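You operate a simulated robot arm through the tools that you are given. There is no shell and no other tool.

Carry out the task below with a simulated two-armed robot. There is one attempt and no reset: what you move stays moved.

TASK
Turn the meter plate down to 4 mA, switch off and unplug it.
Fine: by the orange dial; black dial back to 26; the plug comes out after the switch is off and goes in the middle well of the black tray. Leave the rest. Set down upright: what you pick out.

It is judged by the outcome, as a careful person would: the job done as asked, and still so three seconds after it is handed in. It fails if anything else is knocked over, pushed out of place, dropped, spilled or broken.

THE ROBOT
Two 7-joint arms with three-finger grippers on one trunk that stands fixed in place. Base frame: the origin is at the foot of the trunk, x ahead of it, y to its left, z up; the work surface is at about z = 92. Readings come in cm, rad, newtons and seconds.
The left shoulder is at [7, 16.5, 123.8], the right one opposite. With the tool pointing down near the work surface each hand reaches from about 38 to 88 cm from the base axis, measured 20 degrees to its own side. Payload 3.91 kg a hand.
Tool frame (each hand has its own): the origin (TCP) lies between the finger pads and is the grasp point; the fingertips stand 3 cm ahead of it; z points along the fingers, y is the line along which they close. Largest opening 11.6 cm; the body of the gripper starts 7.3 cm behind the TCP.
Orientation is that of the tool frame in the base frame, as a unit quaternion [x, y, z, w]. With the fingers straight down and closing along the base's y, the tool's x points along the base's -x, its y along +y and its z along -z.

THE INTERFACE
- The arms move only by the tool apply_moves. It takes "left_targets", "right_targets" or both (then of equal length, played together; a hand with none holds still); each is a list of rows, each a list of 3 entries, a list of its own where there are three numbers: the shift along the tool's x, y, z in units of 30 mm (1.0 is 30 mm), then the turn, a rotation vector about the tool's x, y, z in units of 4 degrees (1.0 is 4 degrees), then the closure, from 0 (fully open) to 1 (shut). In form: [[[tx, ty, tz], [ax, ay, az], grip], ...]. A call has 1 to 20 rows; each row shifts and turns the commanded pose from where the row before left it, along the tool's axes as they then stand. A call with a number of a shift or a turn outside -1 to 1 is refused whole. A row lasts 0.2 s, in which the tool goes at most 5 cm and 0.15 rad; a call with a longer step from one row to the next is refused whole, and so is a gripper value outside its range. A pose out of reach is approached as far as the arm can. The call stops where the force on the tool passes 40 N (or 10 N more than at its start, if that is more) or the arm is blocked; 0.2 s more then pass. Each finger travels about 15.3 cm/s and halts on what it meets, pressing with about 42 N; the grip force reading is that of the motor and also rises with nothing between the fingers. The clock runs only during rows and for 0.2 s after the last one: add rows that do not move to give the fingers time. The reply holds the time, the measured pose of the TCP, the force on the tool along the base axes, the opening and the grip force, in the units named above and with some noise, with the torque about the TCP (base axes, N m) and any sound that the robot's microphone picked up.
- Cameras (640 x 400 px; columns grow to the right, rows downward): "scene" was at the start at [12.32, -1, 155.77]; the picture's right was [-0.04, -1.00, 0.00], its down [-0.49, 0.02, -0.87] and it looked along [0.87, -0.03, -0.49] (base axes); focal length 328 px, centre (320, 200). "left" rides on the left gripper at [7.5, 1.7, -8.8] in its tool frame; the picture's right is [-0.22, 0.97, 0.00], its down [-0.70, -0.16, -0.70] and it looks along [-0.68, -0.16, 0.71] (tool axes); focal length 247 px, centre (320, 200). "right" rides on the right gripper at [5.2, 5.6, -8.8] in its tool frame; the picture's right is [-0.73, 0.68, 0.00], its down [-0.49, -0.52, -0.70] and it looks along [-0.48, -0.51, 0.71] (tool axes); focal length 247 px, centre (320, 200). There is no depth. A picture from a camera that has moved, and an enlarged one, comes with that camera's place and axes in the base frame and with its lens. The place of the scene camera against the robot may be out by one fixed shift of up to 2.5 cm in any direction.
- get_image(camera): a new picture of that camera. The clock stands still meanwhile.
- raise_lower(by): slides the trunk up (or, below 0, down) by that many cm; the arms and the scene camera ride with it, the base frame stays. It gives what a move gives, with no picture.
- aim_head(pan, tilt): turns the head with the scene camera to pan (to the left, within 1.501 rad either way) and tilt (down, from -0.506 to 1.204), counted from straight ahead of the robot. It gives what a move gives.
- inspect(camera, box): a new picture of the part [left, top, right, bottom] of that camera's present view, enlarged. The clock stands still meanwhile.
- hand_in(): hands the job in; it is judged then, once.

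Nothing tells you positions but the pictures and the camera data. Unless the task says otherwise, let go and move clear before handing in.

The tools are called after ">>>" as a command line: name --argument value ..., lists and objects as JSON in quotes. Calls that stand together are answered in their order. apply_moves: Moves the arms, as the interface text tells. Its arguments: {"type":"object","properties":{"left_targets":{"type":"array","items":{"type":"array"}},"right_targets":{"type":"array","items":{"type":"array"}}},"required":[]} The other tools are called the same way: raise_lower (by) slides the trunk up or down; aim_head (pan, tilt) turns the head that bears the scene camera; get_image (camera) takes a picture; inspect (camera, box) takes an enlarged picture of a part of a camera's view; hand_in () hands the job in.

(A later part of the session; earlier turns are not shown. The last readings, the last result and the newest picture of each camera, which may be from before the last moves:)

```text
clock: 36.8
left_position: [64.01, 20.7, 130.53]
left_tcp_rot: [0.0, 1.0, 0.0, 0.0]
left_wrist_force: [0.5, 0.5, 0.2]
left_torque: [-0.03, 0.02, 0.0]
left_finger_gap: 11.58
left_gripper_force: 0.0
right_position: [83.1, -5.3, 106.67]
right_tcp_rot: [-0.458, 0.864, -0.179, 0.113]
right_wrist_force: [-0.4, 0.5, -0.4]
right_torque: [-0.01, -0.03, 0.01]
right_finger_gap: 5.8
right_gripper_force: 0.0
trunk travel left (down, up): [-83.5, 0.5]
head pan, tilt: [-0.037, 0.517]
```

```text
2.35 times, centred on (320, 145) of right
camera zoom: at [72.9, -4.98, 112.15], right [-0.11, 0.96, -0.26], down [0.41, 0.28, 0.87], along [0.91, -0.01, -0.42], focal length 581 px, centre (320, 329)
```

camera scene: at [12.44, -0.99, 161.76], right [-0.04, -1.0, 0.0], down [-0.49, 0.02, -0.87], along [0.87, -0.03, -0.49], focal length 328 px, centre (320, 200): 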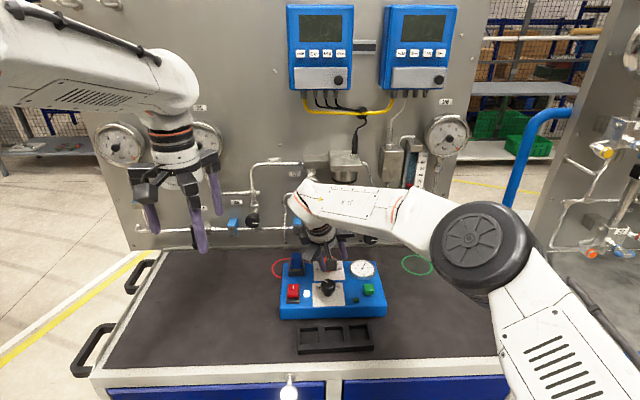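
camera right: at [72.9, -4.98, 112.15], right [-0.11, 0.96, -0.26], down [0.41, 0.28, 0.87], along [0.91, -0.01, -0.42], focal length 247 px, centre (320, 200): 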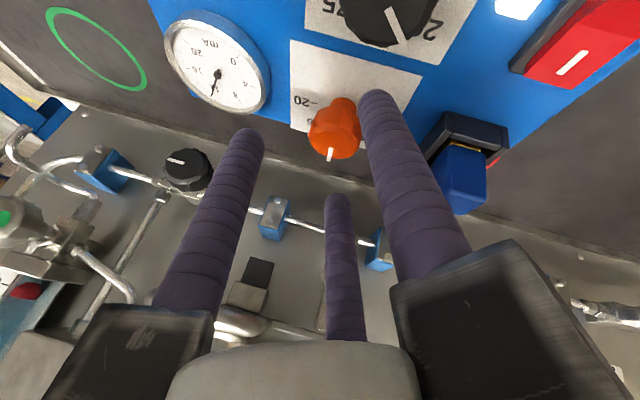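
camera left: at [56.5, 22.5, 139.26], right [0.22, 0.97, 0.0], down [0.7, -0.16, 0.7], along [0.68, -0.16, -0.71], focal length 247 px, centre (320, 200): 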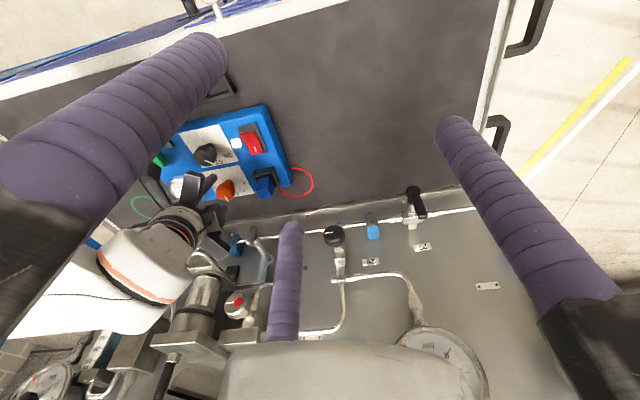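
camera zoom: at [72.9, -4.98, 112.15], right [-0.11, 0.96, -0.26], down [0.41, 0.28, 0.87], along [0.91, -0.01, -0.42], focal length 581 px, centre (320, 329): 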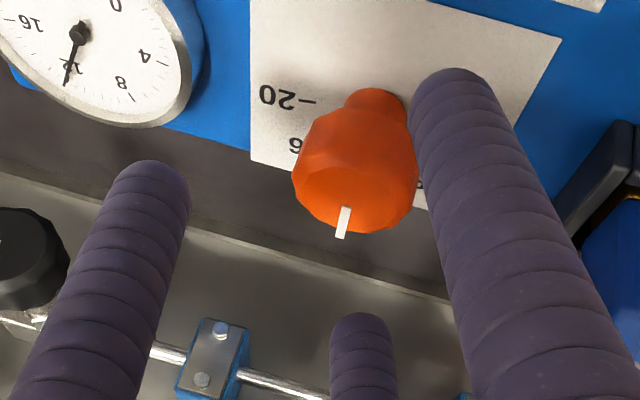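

Clearance to the handle looks good. I'll wind back 16° clockwise here, then shift to a point 5 cm short of the dial along the tool's own axis.

>>> apply_moves --right_targets '[[[0, 0, 0], [0.033, 0.413, 0.909], 0.5], [[0, 0, 0], [0.033, 0.413, 0.909], 0.5], [[0, 0, 0], [0.033, 0.413, 0.909], 0.5], [[0, 0, 0], [0.033, 0.413, 0.909], 0.5], [[-0.439, 0.092, -0.004], [0, 0, 0], 0.5], [[-0.439, 0.092, -0.004], [0, 0, 0], 0.5], [[0, 0, 0], [0, 0, 0], 0.5]]'

>>> get_image --camera "right"

>>> inspect --camera "left" --box '[130, 150, 290, 300]'

>>> inspect --camera "scene" --box '[280, 170, 390, 290]'

```text
clock: 38.4
left_position: [63.82, 20.68, 130.58]
left_tcp_rot: [0.0, 1.0, 0.0, 0.001]
left_wrist_force: [-0.2, -0.7, -0.4]
left_torque: [0.0, 0.0, 0.04]
left_finger_gap: 11.62
left_gripper_force: 0.0
right_position: [84.38, -3.38, 106.46]
right_tcp_rot: [-0.334, 0.919, -0.193, 0.089]
right_wrist_force: [1.1, -0.8, 0.7]
right_torque: [0.0, -0.04, -0.01]
right_finger_gap: 5.8
right_gripper_force: 0.1
right hand out of reach, approached as far as the arm can: row 6
trunk travel left (down, up): [-83.5, 0.5]
head pan, tilt: [-0.037, 0.517]
```

```text
taken
camera right: at [74.83, -0.16, 111.94], right [0.16, 0.95, -0.26], down [0.47, 0.15, 0.87], along [0.87, -0.26, -0.42], focal length 247 px, centre (320, 200)
```

right: 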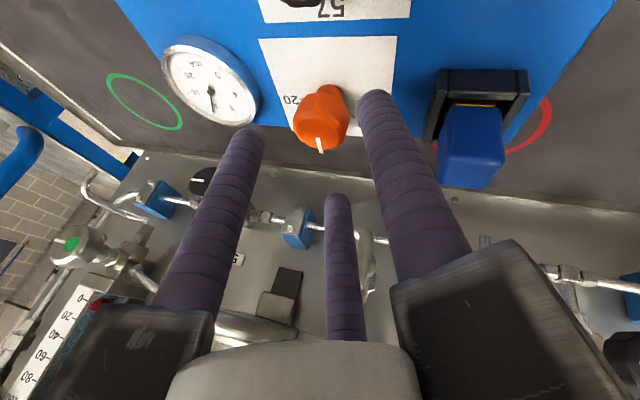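

```text
2.67 times, centred on (210, 225) of left
camera zoom: at [56.36, 22.41, 139.34], right [0.22, 0.97, 0.0], down [0.7, -0.16, 0.7], along [0.68, -0.16, -0.71], focal length 659 px, centre (613, 133)
```

zoom: 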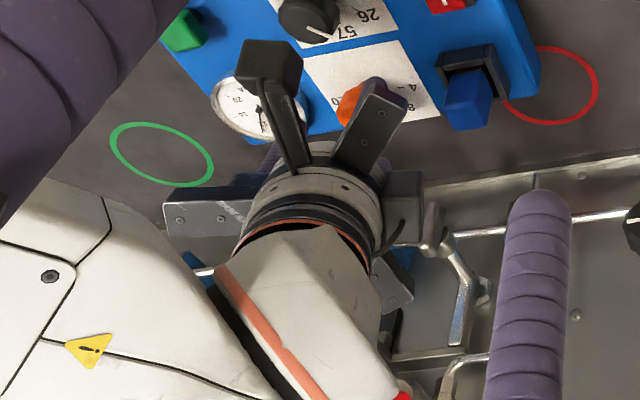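

```text
3.33 times, centred on (335, 230) of scene
camera zoom: at [12.28, -1.08, 161.78], right [-0.04, -1.0, 0.0], down [-0.49, 0.02, -0.87], along [0.87, -0.03, -0.49], focal length 1094 px, centre (270, 100)
```

zoom: 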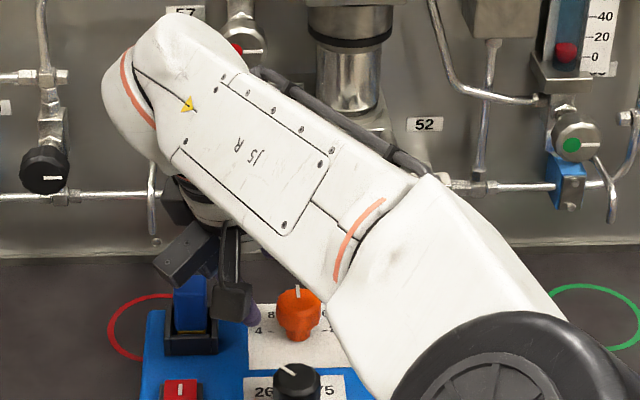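

The right wrist gets near its limit with that much lean to the left. I'll rotate back to the comfortable orientation (yaw about 56°) and turn the dial in three smaller bites instead.

>>> apply_moves --right_targets '[[[0, 0, 0], [-0.033, -0.413, -0.909], 0.5], [[0, 0, 0], [-0.033, -0.413, -0.909], 0.5], [[0, 0, 0], [-0.033, -0.413, -0.909], 0.5], [[0, 0, 0], [-0.033, -0.413, -0.909], 0.5], [[0.157, -0.067, -0.008], [0, 0, 0], 0.5], [[0, 0, 0], [0, 0, 0], 0.5]]'

>>> get_image --camera "right"

>>> inspect --camera "left" --box '[130, 150, 290, 300]'

>>> get_image --camera "scene"

```text
clock: 39.8
left_position: [63.98, 20.77, 130.54]
left_tcp_rot: [0.0, 1.0, 0.0, 0.0]
left_wrist_force: [-0.6, 1.0, -0.2]
left_torque: [0.02, 0.02, -0.01]
left_finger_gap: 11.61
left_gripper_force: 0.1
right_position: [84.31, -3.74, 106.65]
right_tcp_rot: [-0.459, 0.863, -0.179, 0.113]
right_wrist_force: [0.6, -0.2, 0.6]
right_torque: [0.03, 0.02, -0.04]
right_finger_gap: 5.79
right_gripper_force: 0.1
trunk travel left (down, up): [-83.5, 0.5]
head pan, tilt: [-0.037, 0.517]
```

```text
taken
camera right: at [74.16, -3.31, 112.08], right [-0.11, 0.96, -0.26], down [0.41, 0.28, 0.87], along [0.91, -0.01, -0.42], focal length 247 px, centre (320, 200)
```

right: 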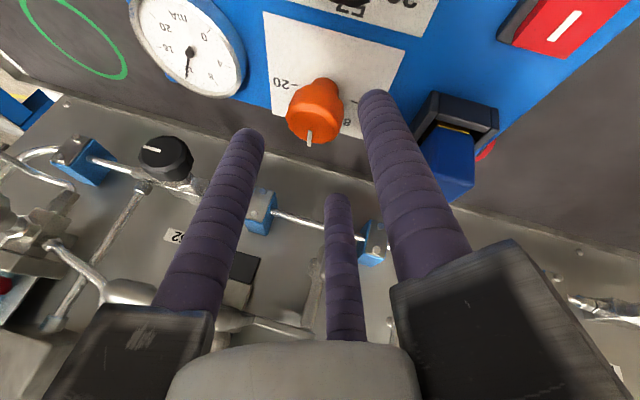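

```text
2.67 times, centred on (210, 225) of left
camera zoom: at [56.41, 22.52, 139.3], right [0.22, 0.97, 0.0], down [0.7, -0.16, 0.7], along [0.68, -0.16, -0.71], focal length 659 px, centre (613, 133)
```

zoom: 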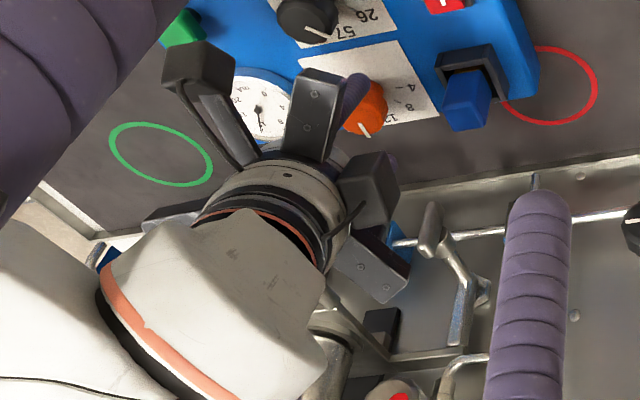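

```text
taken
camera scene: at [12.34, -0.96, 161.77], right [-0.04, -1.0, 0.0], down [-0.49, 0.02, -0.87], along [0.87, -0.03, -0.49], focal length 328 px, centre (320, 200)
```

scene: 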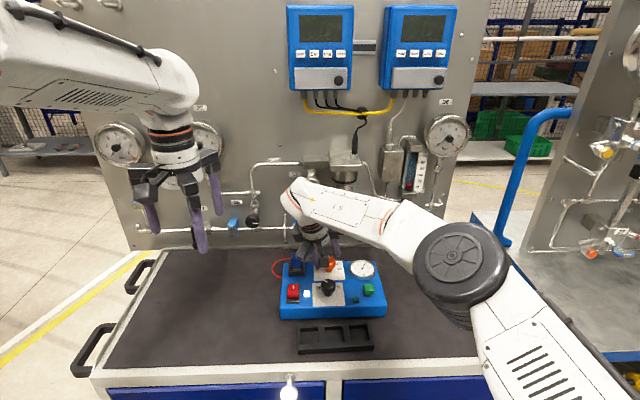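

>>> inspect --camera "right" --box '[270, 60, 370, 160]'

```text
4.00 times, centred on (320, 110) of right
camera zoom: at [74.16, -3.31, 112.08], right [-0.11, 0.96, -0.26], down [0.41, 0.28, 0.87], along [0.91, -0.01, -0.42], focal length 988 px, centre (320, 560)
```

zoom: 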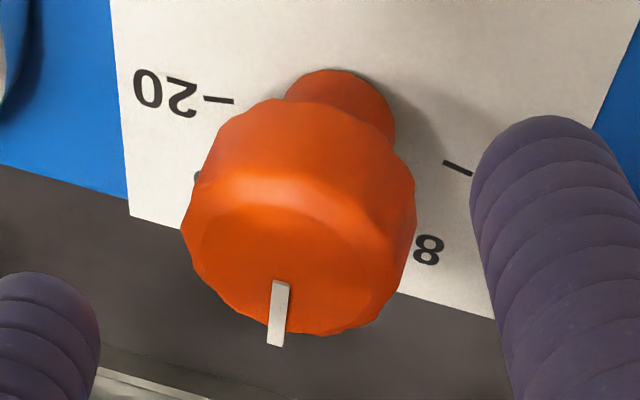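

The dial appears 3 mm to one side of the tool axis. I'll correct that and advance along the tool axis in two stages.

>>> apply_moves --right_targets '[[[0.07, -0.066, 0.35], [0, 0, 0], 0.5], [[0, 0, 0.4], [0, 0, 0], 0.5], [[0, 0, 0.4], [0, 0, 0], 0.5], [[0, 0, 0], [0, 0, 0], 0.5]]'

>>> get_image --camera "right"

>>> inspect --camera "right" --box '[240, 60, 400, 180]'

>>> inspect --camera "left" --box '[130, 150, 290, 300]'

>>> inspect --camera "scene" --box '[280, 190, 380, 290]'

```text
clock: 40.8
left_position: [64.03, 20.77, 130.59]
left_tcp_rot: [0.001, 1.0, -0.001, 0.001]
left_wrist_force: [0.7, -0.9, 0.3]
left_torque: [0.01, 0.01, 0.0]
left_finger_gap: 11.6
left_gripper_force: 0.0
right_position: [85.75, -4.81, 103.47]
right_tcp_rot: [-0.459, 0.863, -0.179, 0.113]
right_wrist_force: [0.4, -0.1, 0.4]
right_torque: [0.0, 0.0, -0.03]
right_finger_gap: 5.8
right_gripper_force: 0.1
trunk travel left (down, up): [-83.5, 0.5]
head pan, tilt: [-0.037, 0.517]
```

```text
taken
camera right: at [75.55, -4.48, 108.98], right [-0.11, 0.96, -0.26], down [0.41, 0.28, 0.87], along [0.91, -0.01, -0.42], focal length 247 px, centre (320, 200)
```

right: 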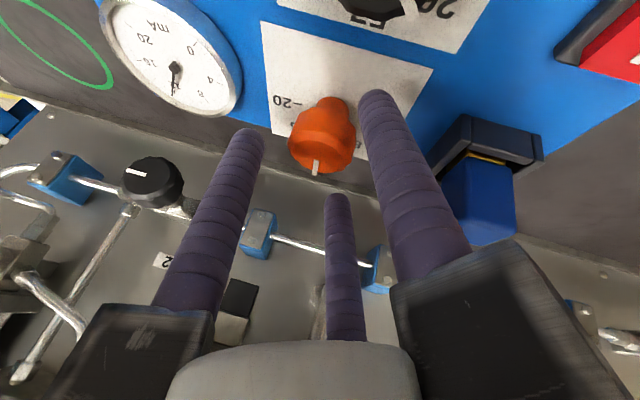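

```text
3.33 times, centred on (320, 120) of right
camera zoom: at [75.55, -4.48, 108.98], right [-0.11, 0.96, -0.26], down [0.41, 0.28, 0.87], along [0.91, -0.01, -0.42], focal length 823 px, centre (320, 467)
```

zoom: 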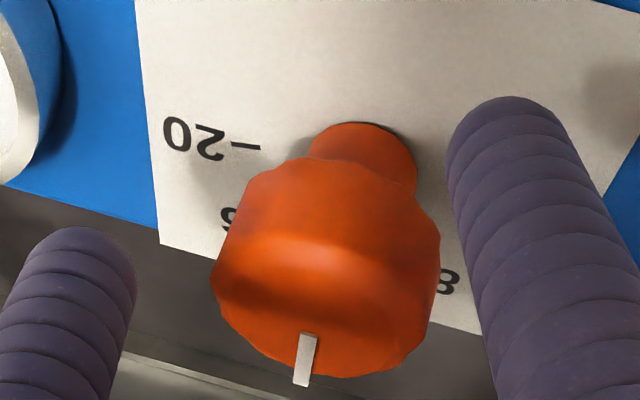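

```text
2.67 times, centred on (210, 225) of left
camera zoom: at [56.39, 22.47, 139.32], right [0.22, 0.97, 0.0], down [0.7, -0.16, 0.7], along [0.68, -0.16, -0.71], focal length 659 px, centre (613, 133)
```

zoom: 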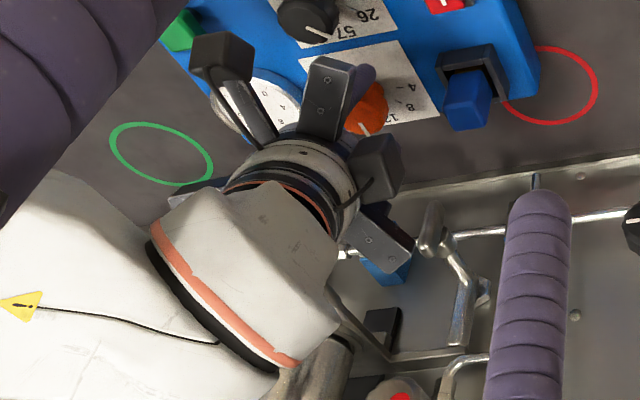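

```text
4.00 times, centred on (330, 240) of scene
camera zoom: at [12.31, -1.02, 161.77], right [-0.04, -1.0, 0.0], down [-0.49, 0.02, -0.87], along [0.87, -0.03, -0.49], focal length 1313 px, centre (280, 40)
```

zoom: 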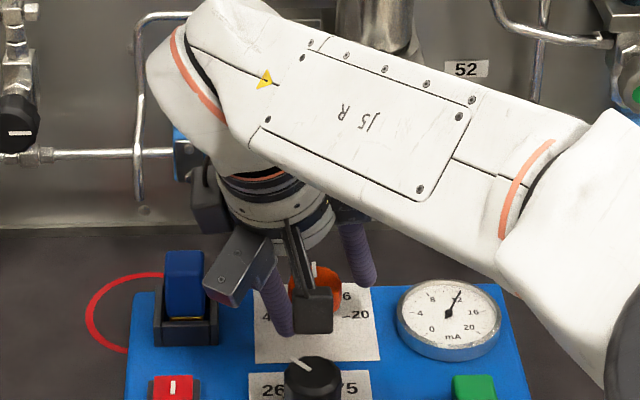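

Alignment is good to about 1.5 mm. Final advance, stopping with the lowest tip about 6 mm above the plate, then a gentle partial close.

>>> apply_moves --right_targets '[[[-0.02, 0.018, 0.23], [0, 0, 0], 0.5], [[0, 0, 0.22], [0, 0, 0], 0.5], [[0, 0, 0], [0, 0, 0], 0.58], [[0, 0, 0], [0, 0, 0], 0.6], [[0, 0, 0], [0, 0, 0], 0.6]]'

>>> inspect --camera "right" --box '[240, 60, 400, 200]'

>>> inspect --camera "scene" --box '[280, 190, 380, 290]'

```text
clock: 42.0
left_position: [63.97, 20.78, 130.67]
left_tcp_rot: [0.001, 1.0, 0.0, 0.0]
left_wrist_force: [-0.1, 0.3, -0.8]
left_torque: [-0.03, 0.02, -0.04]
left_finger_gap: 11.6
left_gripper_force: 0.1
right_position: [86.32, -4.95, 102.26]
right_tcp_rot: [-0.458, 0.863, -0.179, 0.114]
right_wrist_force: [-0.4, -0.6, 0.1]
right_torque: [-0.02, -0.03, 0.01]
right_finger_gap: 4.66
right_gripper_force: 0.0
trunk travel left (down, up): [-83.5, 0.5]
head pan, tilt: [-0.037, 0.517]
```

```text
2.86 times, centred on (320, 130) of right
camera zoom: at [76.12, -4.54, 107.78], right [-0.11, 0.96, -0.26], down [0.41, 0.28, 0.87], along [0.91, -0.01, -0.42], focal length 706 px, centre (320, 400)
```

zoom: 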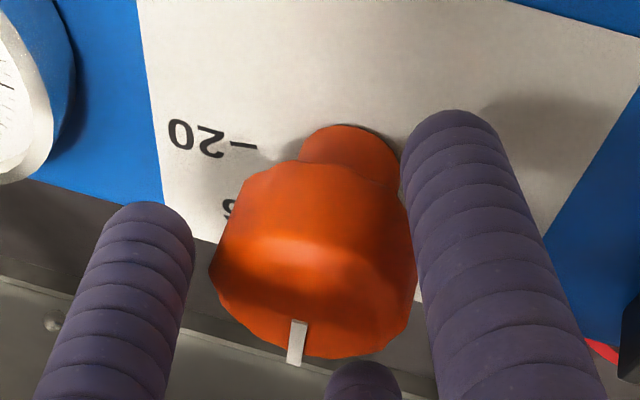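

```text
4.00 times, centred on (330, 240) of scene
camera zoom: at [12.34, -0.99, 161.77], right [-0.04, -1.0, 0.0], down [-0.49, 0.02, -0.87], along [0.87, -0.03, -0.49], focal length 1313 px, centre (280, 40)
```

zoom: 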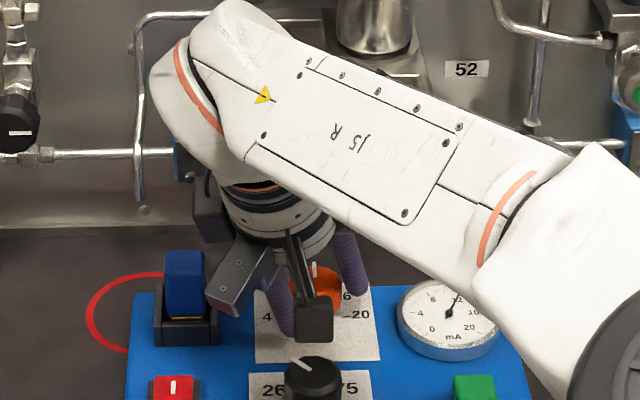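

>>> apply_moves --right_targets '[[[0, 0, 0], [0, 0, 0], 0.62], [[0, 0, 0], [0, 0, 0], 0.64], [[0, 0, 0], [0, 0, 0], 0.64]]'

```text
clock: 42.8
left_position: [63.84, 20.81, 130.66]
left_tcp_rot: [0.0, 1.0, 0.0, -0.001]
left_wrist_force: [0.1, 0.3, 0.6]
left_torque: [-0.02, -0.01, 0.0]
left_finger_gap: 11.6
left_gripper_force: 0.1
right_position: [86.27, -4.95, 102.29]
right_tcp_rot: [-0.458, 0.863, -0.179, 0.114]
right_wrist_force: [0.2, -0.2, 0.0]
right_torque: [0.03, -0.02, -0.03]
right_finger_gap: 4.19
right_gripper_force: 0.1
trunk travel left (down, up): [-83.5, 0.5]
head pan, tilt: [-0.037, 0.517]
```

>>> apply_moves --right_targets '[[[0, 0, 0], [0, 0, 0], 0.66], [[0, 0, 0], [0, 0, 0], 0.675], [[0, 0, 0], [0, 0, 0], 0.675]]'

>>> inspect --camera "right" --box '[240, 60, 400, 200]'

```text
clock: 43.6
left_position: [64.07, 20.78, 130.55]
left_tcp_rot: [0.0, 1.0, 0.0, 0.0]
left_wrist_force: [-0.3, -1.0, 0.1]
left_torque: [0.02, -0.02, -0.01]
left_finger_gap: 11.61
left_gripper_force: 0.0
right_position: [86.37, -4.93, 102.28]
right_tcp_rot: [-0.458, 0.863, -0.179, 0.113]
right_wrist_force: [1.5, -0.3, 1.1]
right_torque: [-0.01, -0.03, 0.0]
right_finger_gap: 3.92
right_gripper_force: 1.3
trunk travel left (down, up): [-83.5, 0.5]
head pan, tilt: [-0.037, 0.517]
```

```text
2.86 times, centred on (320, 130) of right
camera zoom: at [76.13, -4.55, 107.79], right [-0.11, 0.96, -0.26], down [0.41, 0.28, 0.87], along [0.91, -0.01, -0.42], focal length 706 px, centre (320, 400)
```

zoom: 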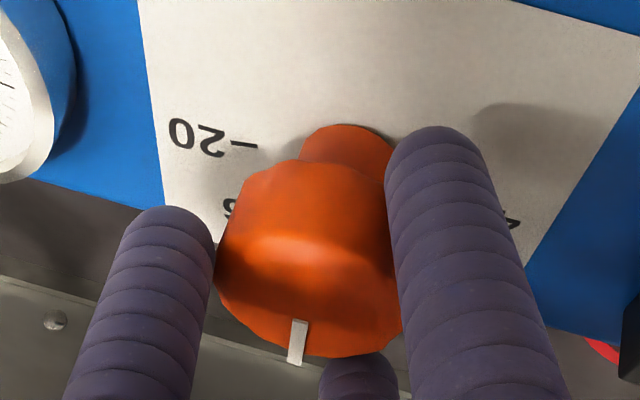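

>>> apply_moves --right_targets '[[[0, 0, 0], [0, 0, 0], 0.69], [[0, 0, 0], [0, 0, 0], 0.7], [[0, 0, 0], [0, 0, 0], 0.7]]'

```text
clock: 44.4
left_position: [63.98, 20.75, 130.5]
left_tcp_rot: [0.0, 1.0, 0.0, 0.0]
left_wrist_force: [-0.1, 0.4, 0.6]
left_torque: [0.01, 0.01, 0.02]
left_finger_gap: 11.61
left_gripper_force: 0.0
right_position: [86.35, -4.97, 102.28]
right_tcp_rot: [-0.458, 0.863, -0.179, 0.113]
right_wrist_force: [1.7, -0.5, 1.1]
right_torque: [0.03, -0.03, 0.03]
right_finger_gap: 3.91
right_gripper_force: 4.4
trunk travel left (down, up): [-83.5, 0.5]
head pan, tilt: [-0.037, 0.517]
```

>>> apply_moves --right_targets '[[[0, 0, 0], [0, 0, 0], 0.72], [[0, 0, 0], [0, 0, 0], 0.74], [[0, 0, 0], [0, 0, 0], 0.74]]'

```text
clock: 45.2
left_position: [64.01, 20.8, 130.64]
left_tcp_rot: [0.0, 1.0, 0.0, 0.0]
left_wrist_force: [0.4, -0.5, -0.4]
left_torque: [-0.03, 0.01, -0.01]
left_finger_gap: 11.62
left_gripper_force: 0.1
right_position: [86.35, -4.97, 102.25]
right_tcp_rot: [-0.458, 0.863, -0.18, 0.114]
right_wrist_force: [3.9, 0.6, 2.4]
right_torque: [0.02, -0.1, 0.01]
right_finger_gap: 3.89
right_gripper_force: 8.1
trunk travel left (down, up): [-83.5, 0.5]
head pan, tilt: [-0.037, 0.517]
```

The dial head is held lightly at about 8 N. I'll turn counter-clockwise about the dial's vertical axis, starting with 8° to check forces.

>>> apply_moves --right_targets '[[[0.021, 0, 0], [-0.033, -0.413, -0.909], 0.74], [[0.021, 0, 0], [-0.033, -0.413, -0.909], 0.74], [[0, 0, 0], [0, 0, 0], 0.74]]'

>>> inspect --camera "right" --box '[240, 60, 400, 200]'

>>> inspect --camera "scene" --box '[300, 220, 380, 290]'

```text
clock: 46.0
left_position: [64.12, 20.8, 130.53]
left_tcp_rot: [0.001, 1.0, 0.0, 0.0]
left_wrist_force: [0.1, -0.1, -0.2]
left_torque: [-0.02, -0.01, 0.01]
left_finger_gap: 11.59
left_gripper_force: 0.0
right_position: [86.14, -5.15, 102.39]
right_tcp_rot: [-0.518, 0.828, -0.171, 0.127]
right_wrist_force: [12.0, 2.2, 9.3]
right_torque: [0.07, -0.37, 0.04]
right_finger_gap: 3.87
right_gripper_force: 8.6
trunk travel left (down, up): [-83.5, 0.5]
head pan, tilt: [-0.037, 0.517]
```

```text
2.86 times, centred on (320, 130) of right
camera zoom: at [76.11, -6.15, 107.76], right [-0.24, 0.94, -0.26], down [0.36, 0.33, 0.87], along [0.9, 0.11, -0.42], focal length 706 px, centre (320, 400)
```

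zoom: 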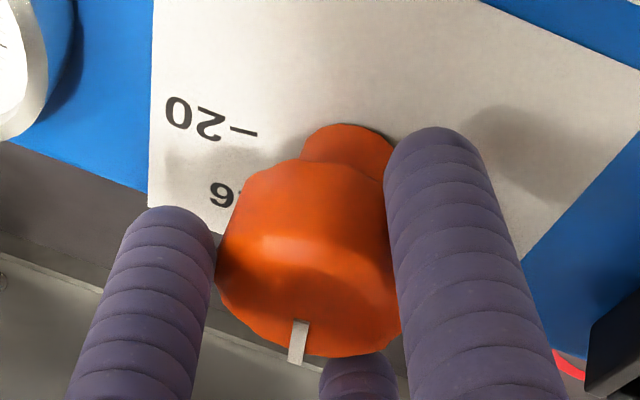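

```text
5.71 times, centred on (340, 255) of scene
camera zoom: at [12.39, -0.92, 161.78], right [-0.04, -1.0, 0.0], down [-0.49, 0.02, -0.87], along [0.87, -0.03, -0.49], focal length 1875 px, centre (206, -114)
```

zoom: 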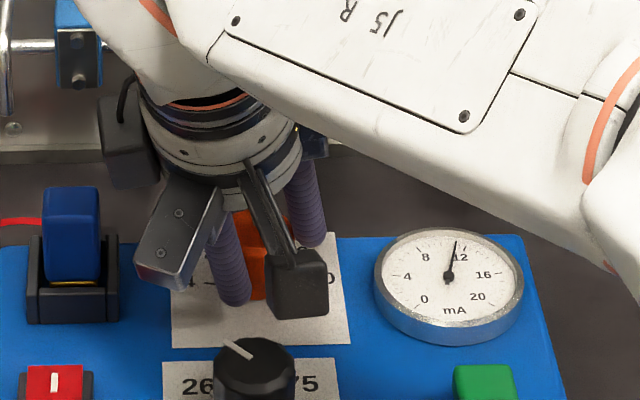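

The dial turns and the gauge is already dropping (about 11.3 mA). Side force has grown to 12 N, so I'll nudge the hand to relieve it before continuing.

>>> apply_moves --right_targets '[[[-0.02, -0.035, 0], [0, 0, 0], 0.74], [[0, 0, 0], [0, 0, 0], 0.74]]'

```text
clock: 46.6
left_position: [64.13, 20.83, 130.62]
left_tcp_rot: [0.0, 1.0, 0.001, 0.0]
left_wrist_force: [0.7, 0.2, 0.0]
left_torque: [-0.04, 0.0, 0.0]
left_finger_gap: 11.61
left_gripper_force: 0.1
right_position: [86.18, -5.14, 102.33]
right_tcp_rot: [-0.517, 0.829, -0.171, 0.125]
right_wrist_force: [12.1, 2.0, 10.7]
right_torque: [0.13, -0.41, 0.01]
right_finger_gap: 3.91
right_gripper_force: 9.5
trunk travel left (down, up): [-83.5, 0.5]
head pan, tilt: [-0.037, 0.517]
```

>>> inspect --camera "left" --box '[130, 130, 290, 260]'

>>> inspect --camera "scene" --box '[300, 235, 360, 295]'

>>> get_image --camera "right"

```text
3.08 times, centred on (210, 195) of left
camera zoom: at [56.45, 22.53, 139.29], right [0.22, 0.97, 0.0], down [0.7, -0.16, 0.7], along [0.68, -0.16, -0.71], focal length 760 px, centre (658, 215)
```

zoom: 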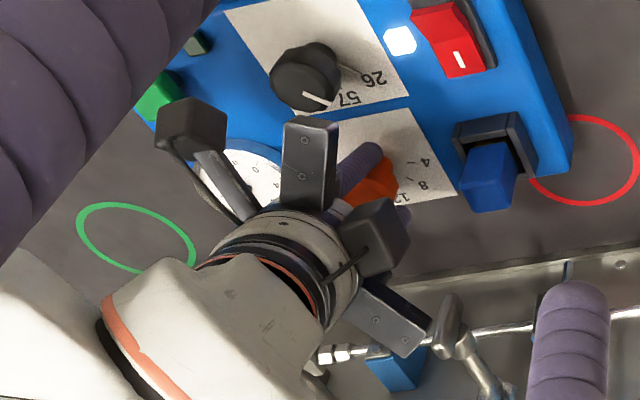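

```text
6.67 times, centred on (330, 265) of scene
camera zoom: at [12.38, -0.94, 161.77], right [-0.04, -1.0, 0.0], down [-0.49, 0.02, -0.87], along [0.87, -0.03, -0.49], focal length 2188 px, centre (253, -233)
```

zoom: 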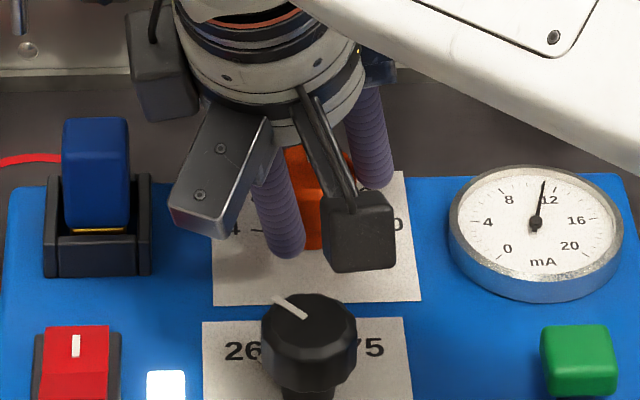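

```text
taken
camera right: at [76.09, -6.13, 107.77], right [-0.24, 0.94, -0.26], down [0.37, 0.33, 0.87], along [0.9, 0.11, -0.42], focal length 247 px, centre (320, 200)
```

right: 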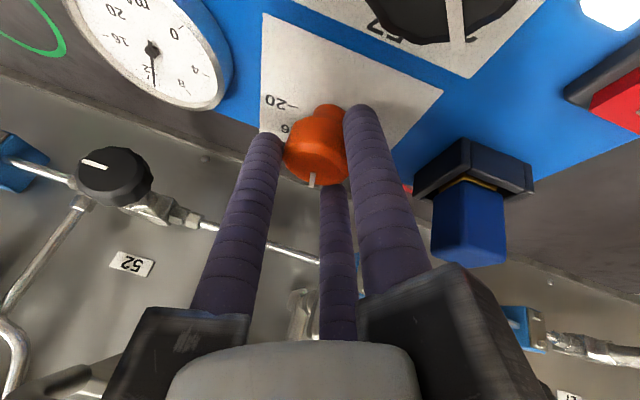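

Nothing else is in contact, so the force is just grip misalignment. I'll relax the grip for a moment to let it settle, then re-close lightly.

>>> apply_moves --right_targets '[[[0, 0, 0], [0, 0, 0], 0.64], [[0, 0, 0], [0, 0, 0], 0.64], [[0, 0, 0], [0, 0, 0], 0.64]]'

```text
clock: 47.4
left_position: [64.03, 20.85, 130.59]
left_tcp_rot: [0.0, 1.0, 0.0, 0.0]
left_wrist_force: [0.4, 0.0, 0.3]
left_torque: [0.05, 0.02, -0.01]
left_finger_gap: 11.61
left_gripper_force: 0.0
right_position: [86.22, -5.19, 102.14]
right_tcp_rot: [-0.517, 0.829, -0.171, 0.125]
right_wrist_force: [0.6, 0.5, -0.8]
right_torque: [0.01, -0.03, -0.01]
right_finger_gap: 4.18
right_gripper_force: 0.1
trunk travel left (down, up): [-83.5, 0.5]
head pan, tilt: [-0.037, 0.517]
```

>>> apply_moves --right_targets '[[[0, -0.08, 0], [0, 0, 0], 0.64], [[0, 0, 0], [0, 0, 0], 0.68], [[0, 0, 0], [0, 0, 0], 0.7], [[0, 0, 0], [0, 0, 0], 0.72]]'

```text
clock: 48.4
left_position: [64.04, 20.92, 130.44]
left_tcp_rot: [0.0, 1.0, 0.0, 0.001]
left_wrist_force: [0.5, -0.3, 0.2]
left_torque: [0.01, -0.01, -0.01]
left_finger_gap: 11.58
left_gripper_force: 0.2
right_position: [86.36, -5.23, 102.25]
right_tcp_rot: [-0.517, 0.829, -0.17, 0.126]
right_wrist_force: [-1.8, 3.5, 2.2]
right_torque: [0.58, 0.35, 0.02]
right_finger_gap: 3.76
right_gripper_force: 42.3
trunk travel left (down, up): [-83.5, 0.5]
head pan, tilt: [-0.037, 0.517]
```

Now it is well centred: side forces are only 2–3 N at full grip. Continuing the turn in small steps.

>>> apply_moves --right_targets '[[[0.016, 0, 0], [-0.033, -0.413, -0.909], 0.72], [[0.016, 0, 0], [-0.033, -0.413, -0.909], 0.72], [[0.016, 0, 0], [-0.033, -0.413, -0.909], 0.72], [[0, 0, 0], [0, 0, 0], 0.72]]'

>>> inspect --camera "scene" --box '[300, 235, 380, 295]'

```text
clock: 49.4
left_position: [63.92, 20.78, 130.72]
left_tcp_rot: [0.0, 1.0, 0.0, 0.001]
left_wrist_force: [0.2, -1.1, 0.0]
left_torque: [0.01, -0.02, -0.01]
left_finger_gap: 11.61
left_gripper_force: 0.0
right_position: [86.19, -5.28, 102.39]
right_tcp_rot: [-0.602, 0.77, -0.157, 0.143]
right_wrist_force: [-6.8, -0.9, 0.2]
right_torque: [-0.14, 0.51, -0.04]
right_finger_gap: 3.8
right_gripper_force: 42.1
trunk travel left (down, up): [-83.5, 0.5]
head pan, tilt: [-0.037, 0.517]
```

```text
6.67 times, centred on (340, 265) of scene
camera zoom: at [12.18, -1.0, 161.78], right [-0.04, -1.0, 0.0], down [-0.49, 0.02, -0.87], along [0.87, -0.03, -0.49], focal length 2188 px, centre (187, -233)
```

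zoom: 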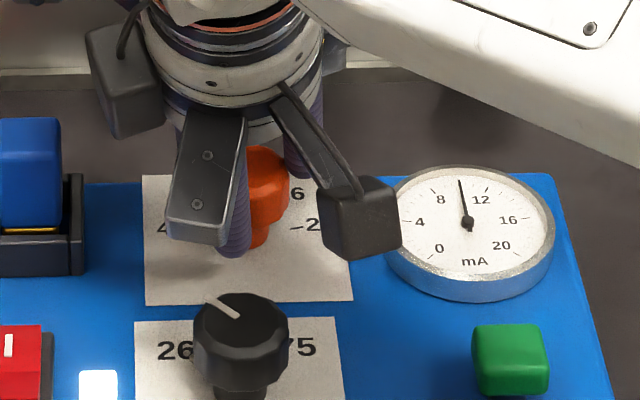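

The gauge reads about 10.2 mA after 20°, exactly on scale. Another 12° before I re-grip.

>>> apply_moves --right_targets '[[[0.022, 0.02, -0.01], [-0.033, -0.413, -0.909], 0.72], [[0.016, 0, 0], [-0.033, -0.413, -0.909], 0.72], [[0.016, 0, 0], [-0.033, -0.413, -0.909], 0.72], [[0, 0, 0], [0, 0, 0], 0.72]]'

>>> inspect --camera "scene" --box '[300, 235, 380, 295]'

>>> get_image --camera "right"

>>> inspect --camera "left" --box '[130, 130, 290, 260]'

```text
clock: 50.4
left_position: [64.17, 20.74, 130.56]
left_tcp_rot: [0.0, 1.0, 0.0, 0.001]
left_wrist_force: [0.0, -0.6, 0.1]
left_torque: [-0.02, -0.04, -0.01]
left_finger_gap: 11.59
left_gripper_force: 0.0
right_position: [86.17, -5.48, 102.43]
right_tcp_rot: [-0.679, 0.703, -0.141, 0.158]
right_wrist_force: [-3.0, -1.4, 0.2]
right_torque: [-0.12, 0.25, -0.01]
right_finger_gap: 3.77
right_gripper_force: 42.0
trunk travel left (down, up): [-83.5, 0.5]
head pan, tilt: [-0.037, 0.517]
```

```text
6.67 times, centred on (340, 265) of scene
camera zoom: at [12.32, -1.0, 161.77], right [-0.04, -1.0, 0.0], down [-0.49, 0.02, -0.87], along [0.87, -0.03, -0.49], focal length 2188 px, centre (187, -233)
```

zoom: 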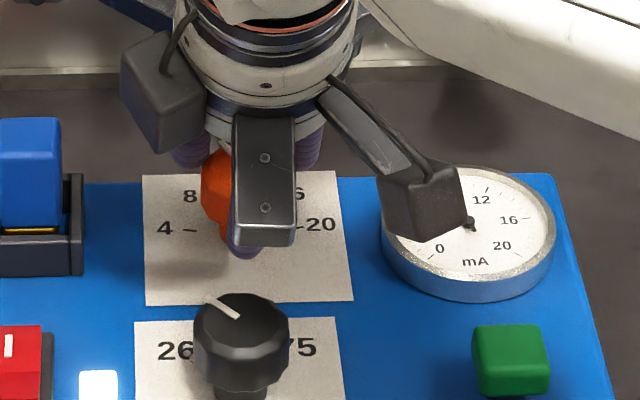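

```text
taken
camera right: at [77.39, -10.67, 107.87], right [-0.6, 0.76, -0.26], down [0.2, 0.45, 0.87], along [0.78, 0.47, -0.42], focal length 247 px, centre (320, 200)
```

right: 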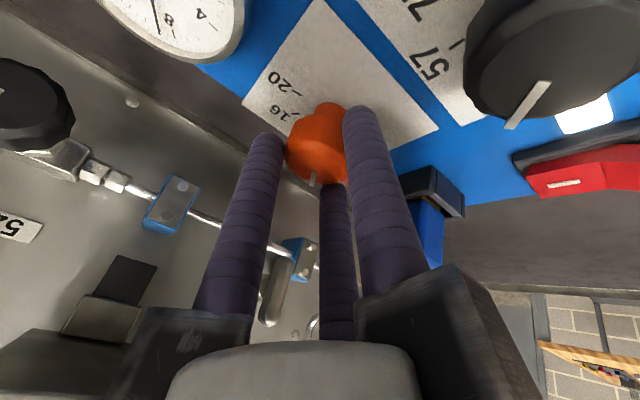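

```text
3.08 times, centred on (210, 195) of left
camera zoom: at [56.39, 22.48, 139.31], right [0.22, 0.97, 0.0], down [0.7, -0.16, 0.7], along [0.68, -0.16, -0.71], focal length 760 px, centre (658, 215)
```

zoom: 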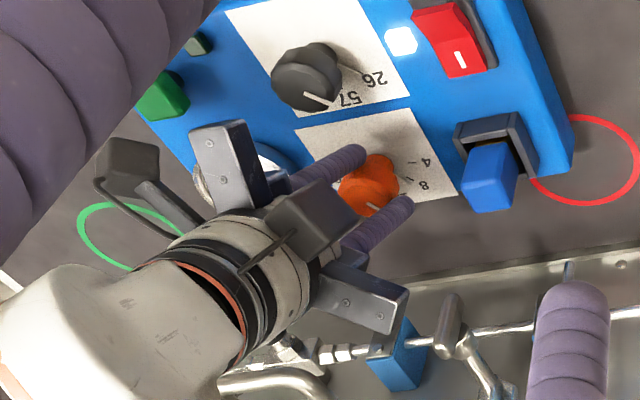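

Forces are small and the dial has moved 32°. I'll open slightly, wind the hand back 32° around the dial, and take a fresh grip.

>>> apply_moves --right_targets '[[[0, 0, 0], [0, 0, 0], 0.62], [[0, 0, 0], [0, 0, 0], 0.55], [[0, 0, 0], [0, 0, 0], 0.55], [[-0.017, 0, 0], [0.033, 0.413, 0.909], 0.55], [[-0.017, 0, 0], [0.033, 0.413, 0.909], 0.55], [[-0.017, 0, 0], [0.033, 0.413, 0.909], 0.55], [[-0.017, 0, 0], [0.033, 0.413, 0.909], 0.55], [[-0.017, 0, 0], [0.033, 0.413, 0.909], 0.55], [[-0.017, 0, 0], [0.033, 0.413, 0.909], 0.55], [[-0.017, 0, 0], [0.033, 0.413, 0.909], 0.55], [[-0.017, 0, 0], [0.033, 0.413, 0.909], 0.55], [[0, 0, 0], [0, 0, 0], 0.55]]'

>>> inspect --camera "scene" --box '[300, 235, 380, 295]'

>>> inspect --camera "right" --box '[240, 60, 400, 200]'

```text
clock: 53.0
left_position: [64.01, 20.77, 130.64]
left_tcp_rot: [0.001, 1.0, 0.0, -0.001]
left_wrist_force: [-0.5, 0.3, 0.6]
left_torque: [0.03, -0.01, 0.02]
left_finger_gap: 11.59
left_gripper_force: 0.0
right_position: [86.37, -4.99, 102.29]
right_tcp_rot: [-0.458, 0.864, -0.179, 0.113]
right_wrist_force: [-0.6, 0.0, 0.7]
right_torque: [0.01, 0.01, 0.01]
right_finger_gap: 5.22
right_gripper_force: 0.0
trunk travel left (down, up): [-83.5, 0.5]
head pan, tilt: [-0.037, 0.517]
```

```text
6.67 times, centred on (340, 265) of scene
camera zoom: at [12.32, -1.03, 161.77], right [-0.04, -1.0, 0.0], down [-0.49, 0.02, -0.87], along [0.87, -0.03, -0.49], focal length 2188 px, centre (187, -233)
```

zoom: 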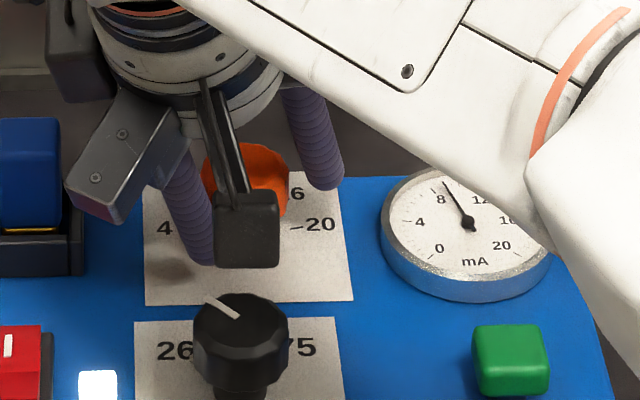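

```text
2.86 times, centred on (320, 130) of right
camera zoom: at [76.2, -4.71, 107.85], right [-0.1, 0.96, -0.26], down [0.41, 0.28, 0.87], along [0.91, -0.01, -0.42], focal length 706 px, centre (320, 400)
```

zoom: 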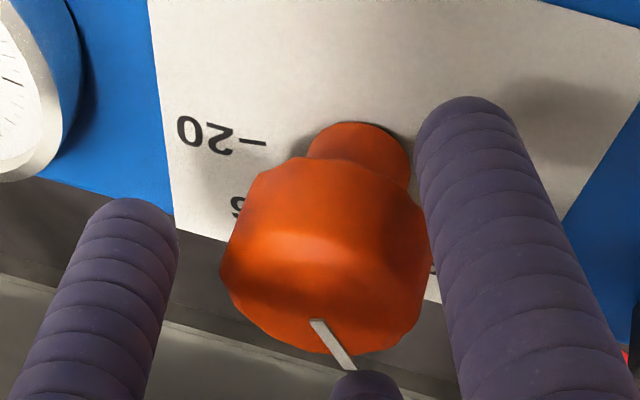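

>>> apply_moves --right_targets '[[[0.036, -0.033, 0.01], [0, 0, 0], 0.6], [[0, 0, 0], [0, 0, 0], 0.65], [[0, 0, 0], [0, 0, 0], 0.68], [[0, 0, 0], [0, 0, 0], 0.7], [[0, 0, 0], [0, 0, 0], 0.7]]'

```text
clock: 54.2
left_position: [64.07, 20.99, 130.55]
left_tcp_rot: [0.0, 1.0, 0.0, 0.0]
left_wrist_force: [0.0, -0.3, 0.2]
left_torque: [-0.03, 0.03, 0.0]
left_finger_gap: 11.59
left_gripper_force: 0.2
right_position: [86.48, -4.99, 102.26]
right_tcp_rot: [-0.46, 0.862, -0.179, 0.114]
right_wrist_force: [-1.0, 7.8, 0.6]
right_torque: [0.78, 0.18, 0.07]
right_finger_gap: 3.76
right_gripper_force: 42.1
trunk travel left (down, up): [-83.5, 0.5]
head pan, tilt: [-0.037, 0.517]
```

>>> apply_moves --right_targets '[[[-0.02, 0.013, -0.005], [0, 0, 0], 0.72], [[0.016, 0, 0], [-0.033, -0.413, -0.909], 0.72], [[0.016, 0, 0], [-0.033, -0.413, -0.909], 0.72], [[0.016, 0, 0], [-0.033, -0.413, -0.909], 0.72], [[0, 0, 0], [0, 0, 0], 0.72]]'

>>> inspect --camera "scene" --box '[300, 235, 380, 295]'

```text
clock: 55.4
left_position: [63.99, 20.85, 130.55]
left_tcp_rot: [0.0, 1.0, 0.0, 0.0]
left_wrist_force: [-0.3, -0.3, 0.1]
left_torque: [0.02, 0.0, 0.01]
left_finger_gap: 11.63
left_gripper_force: 0.0
right_position: [86.26, -5.17, 102.48]
right_tcp_rot: [-0.546, 0.81, -0.167, 0.132]
right_wrist_force: [-1.0, 7.6, 1.0]
right_torque: [0.25, 0.24, 0.1]
right_finger_gap: 3.77
right_gripper_force: 42.3
trunk travel left (down, up): [-83.5, 0.5]
head pan, tilt: [-0.037, 0.517]
```

```text
6.67 times, centred on (340, 265) of scene
camera zoom: at [12.3, -0.84, 161.77], right [-0.04, -1.0, 0.0], down [-0.49, 0.02, -0.87], along [0.87, -0.03, -0.49], focal length 2188 px, centre (187, -233)
```

zoom: 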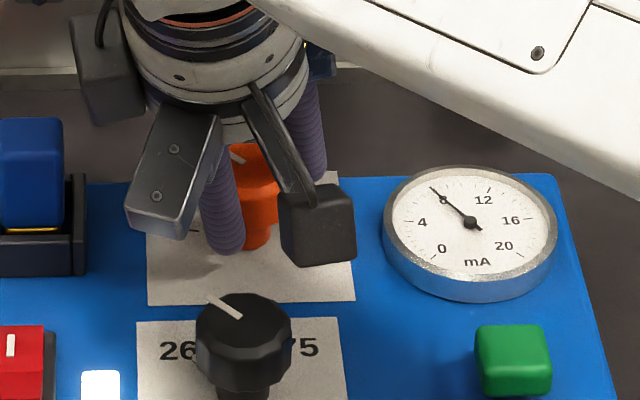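

Gauge at 8 mA, halfway there. Continuing 20° more.

>>> apply_moves --right_targets '[[[0.005, 0, 0], [-0.033, -0.413, -0.909], 0.72], [[0.01, 0, 0], [-0.033, -0.413, -0.909], 0.72], [[0.014, 0, 0], [-0.033, -0.413, -0.909], 0.72], [[0.014, 0, 0], [-0.033, -0.413, -0.909], 0.72], [[0.014, 0, 0], [-0.033, -0.413, -0.909], 0.72], [[0, 0, 0], [0, 0, 0], 0.72]]'

>>> inspect --camera "left" --box '[130, 130, 290, 260]'

```text
clock: 56.8
left_position: [63.93, 20.68, 130.54]
left_tcp_rot: [0.001, 1.0, -0.001, 0.001]
left_wrist_force: [0.0, 0.5, -0.6]
left_torque: [0.01, 0.02, -0.01]
left_finger_gap: 11.61
left_gripper_force: 0.1
right_position: [86.15, -5.54, 102.35]
right_tcp_rot: [-0.678, 0.703, -0.141, 0.159]
right_wrist_force: [2.1, -2.9, 6.2]
right_torque: [-0.02, 0.32, 0.04]
right_finger_gap: 3.74
right_gripper_force: 42.4
trunk travel left (down, up): [-83.5, 0.5]
head pan, tilt: [-0.037, 0.517]
```

```text
3.08 times, centred on (210, 195) of left
camera zoom: at [56.36, 22.41, 139.34], right [0.22, 0.97, 0.0], down [0.7, -0.16, 0.7], along [0.68, -0.16, -0.71], focal length 760 px, centre (658, 215)
```

zoom: 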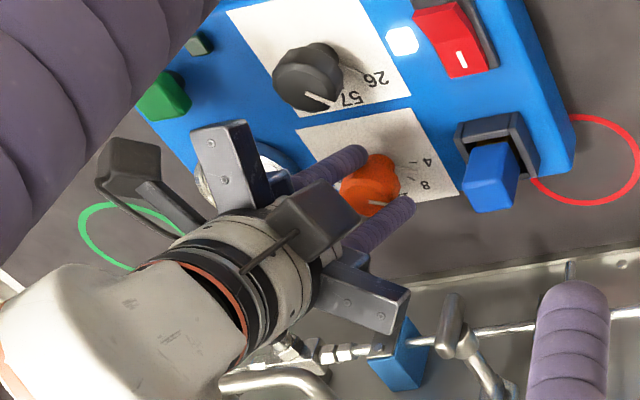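

64° done. Releasing, winding back and re-gripping for the last 26°.

>>> apply_moves --right_targets '[[[0, 0, 0], [0, 0, 0], 0.62], [[0, 0, 0], [0, 0, 0], 0.55], [[0, 0, 0], [0, 0, 0], 0.55], [[-0.017, 0, 0], [0.033, 0.413, 0.909], 0.55], [[-0.017, 0, 0], [0.033, 0.413, 0.909], 0.55], [[-0.017, 0, 0], [0.033, 0.413, 0.909], 0.55], [[-0.017, 0, 0], [0.033, 0.413, 0.909], 0.55], [[-0.017, 0, 0], [0.033, 0.413, 0.909], 0.55], [[-0.017, 0, 0], [0.033, 0.413, 0.909], 0.55], [[-0.017, 0, 0], [0.033, 0.413, 0.909], 0.55], [[-0.017, 0, 0], [0.033, 0.413, 0.909], 0.55], [[0, 0, 0], [0, 0, 0], 0.6], [[0, 0, 0], [0, 0, 0], 0.65]]'

>>> inspect --camera "scene" --box '[300, 235, 380, 295]'

>>> inspect --camera "right" --box '[240, 60, 400, 200]'

```text
clock: 59.6
left_position: [64.16, 20.85, 130.54]
left_tcp_rot: [-0.001, 1.0, 0.0, 0.001]
left_wrist_force: [0.2, -0.4, 0.4]
left_torque: [0.0, 0.02, -0.01]
left_finger_gap: 11.62
left_gripper_force: 0.0
right_position: [86.32, -5.07, 102.35]
right_tcp_rot: [-0.458, 0.863, -0.179, 0.114]
right_wrist_force: [-0.1, 0.0, -0.2]
right_torque: [0.02, -0.01, 0.02]
right_finger_gap: 4.06
right_gripper_force: 0.1
trunk travel left (down, up): [-83.5, 0.5]
head pan, tilt: [-0.037, 0.517]
```

```text
6.67 times, centred on (340, 265) of scene
camera zoom: at [12.33, -1.0, 161.77], right [-0.04, -1.0, 0.0], down [-0.49, 0.02, -0.87], along [0.87, -0.03, -0.49], focal length 2188 px, centre (187, -233)
```

zoom: 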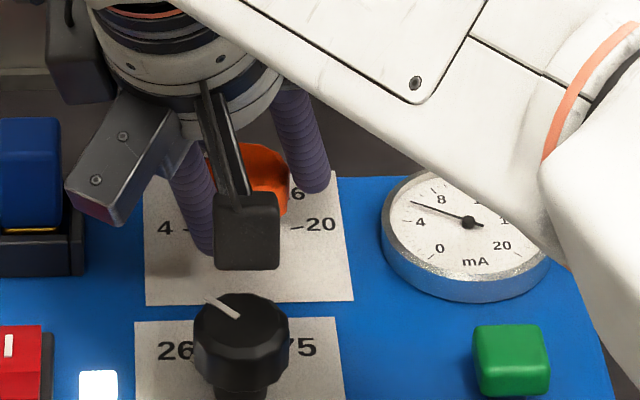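

```text
2.86 times, centred on (320, 130) of right
camera zoom: at [76.15, -4.7, 107.8], right [-0.11, 0.96, -0.26], down [0.41, 0.28, 0.87], along [0.91, -0.01, -0.42], focal length 706 px, centre (320, 400)
```

zoom: 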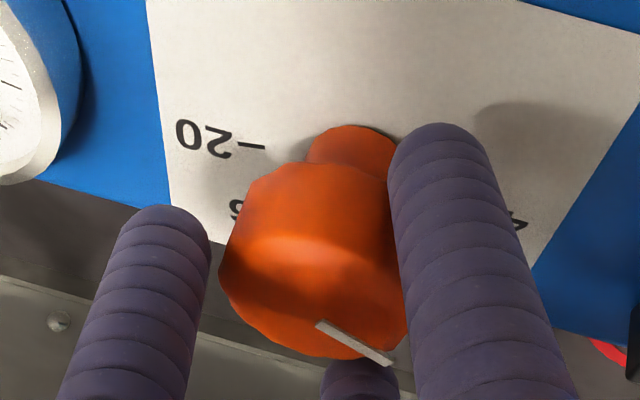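

>>> apply_moves --right_targets '[[[0, -0.02, 0], [0, 0, 0], 0.66], [[0, 0, 0], [0, 0, 0], 0.68], [[0, 0, 0], [0, 0, 0], 0.7], [[0, 0, 0], [0, 0, 0], 0.71]]'

```text
clock: 60.6
left_position: [64.03, 20.82, 130.57]
left_tcp_rot: [0.001, 1.0, 0.001, 0.0]
left_wrist_force: [-0.5, -0.3, 0.1]
left_torque: [0.0, 0.02, 0.01]
left_finger_gap: 11.57
left_gripper_force: 0.0
right_position: [86.33, -4.88, 102.4]
right_tcp_rot: [-0.459, 0.863, -0.179, 0.114]
right_wrist_force: [1.2, 4.3, -0.6]
right_torque: [0.39, 0.19, 0.08]
right_finger_gap: 3.78
right_gripper_force: 41.8
trunk travel left (down, up): [-83.5, 0.5]
head pan, tilt: [-0.037, 0.517]
```

Good grip with small side forces. I'll turn 20° and read the gauge.

>>> apply_moves --right_targets '[[[0.01, 0, 0], [-0.033, -0.413, -0.909], 0.71], [[0.012, 0, 0], [-0.033, -0.413, -0.909], 0.71], [[0.014, 0, 0], [-0.033, -0.413, -0.909], 0.71], [[0.014, 0, 0], [-0.033, -0.413, -0.909], 0.71], [[0.014, 0, 0], [-0.033, -0.413, -0.909], 0.71], [[0, 0, 0], [0, 0, 0], 0.71]]'

>>> inspect --camera "scene" --box '[345, 255, 380, 282]'

>>> get_image --camera "right"

```text
clock: 62.0
left_position: [63.68, 20.71, 130.64]
left_tcp_rot: [0.0, 1.0, 0.0, 0.0]
left_wrist_force: [0.1, 0.3, 0.8]
left_torque: [-0.01, -0.02, 0.02]
left_finger_gap: 11.59
left_gripper_force: 0.1
right_position: [86.22, -5.31, 102.55]
right_tcp_rot: [-0.601, 0.771, -0.156, 0.142]
right_wrist_force: [-10.7, -1.8, 1.5]
right_torque: [0.04, 0.58, -0.35]
right_finger_gap: 3.68
right_gripper_force: 42.2
trunk travel left (down, up): [-83.5, 0.5]
head pan, tilt: [-0.037, 0.517]
```

```text
14.81 times, centred on (362, 268) of scene
camera zoom: at [12.1, -1.05, 161.8], right [-0.04, -1.0, 0.0], down [-0.49, 0.02, -0.87], along [0.87, -0.03, -0.49], focal length 4862 px, centre (-310, -815)
```

zoom: 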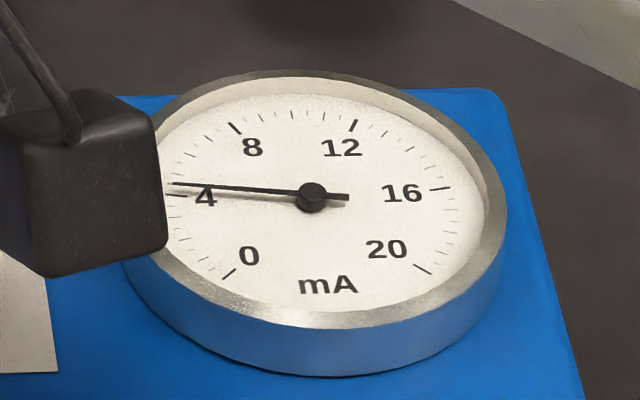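

```text
taken
camera right: at [76.48, -8.5, 108.03], right [-0.43, 0.87, -0.26], down [0.29, 0.4, 0.87], along [0.86, 0.3, -0.42], focal length 247 px, centre (320, 200)
```

right: 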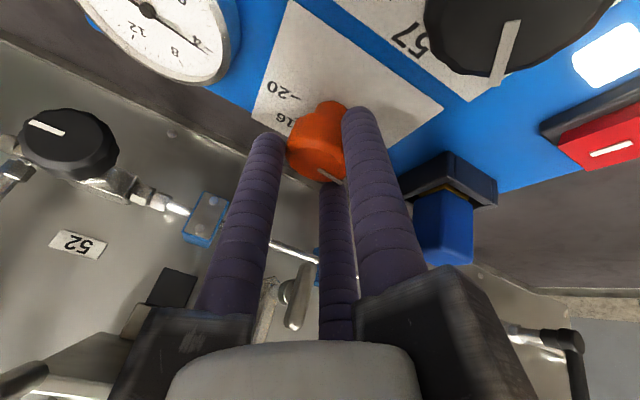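

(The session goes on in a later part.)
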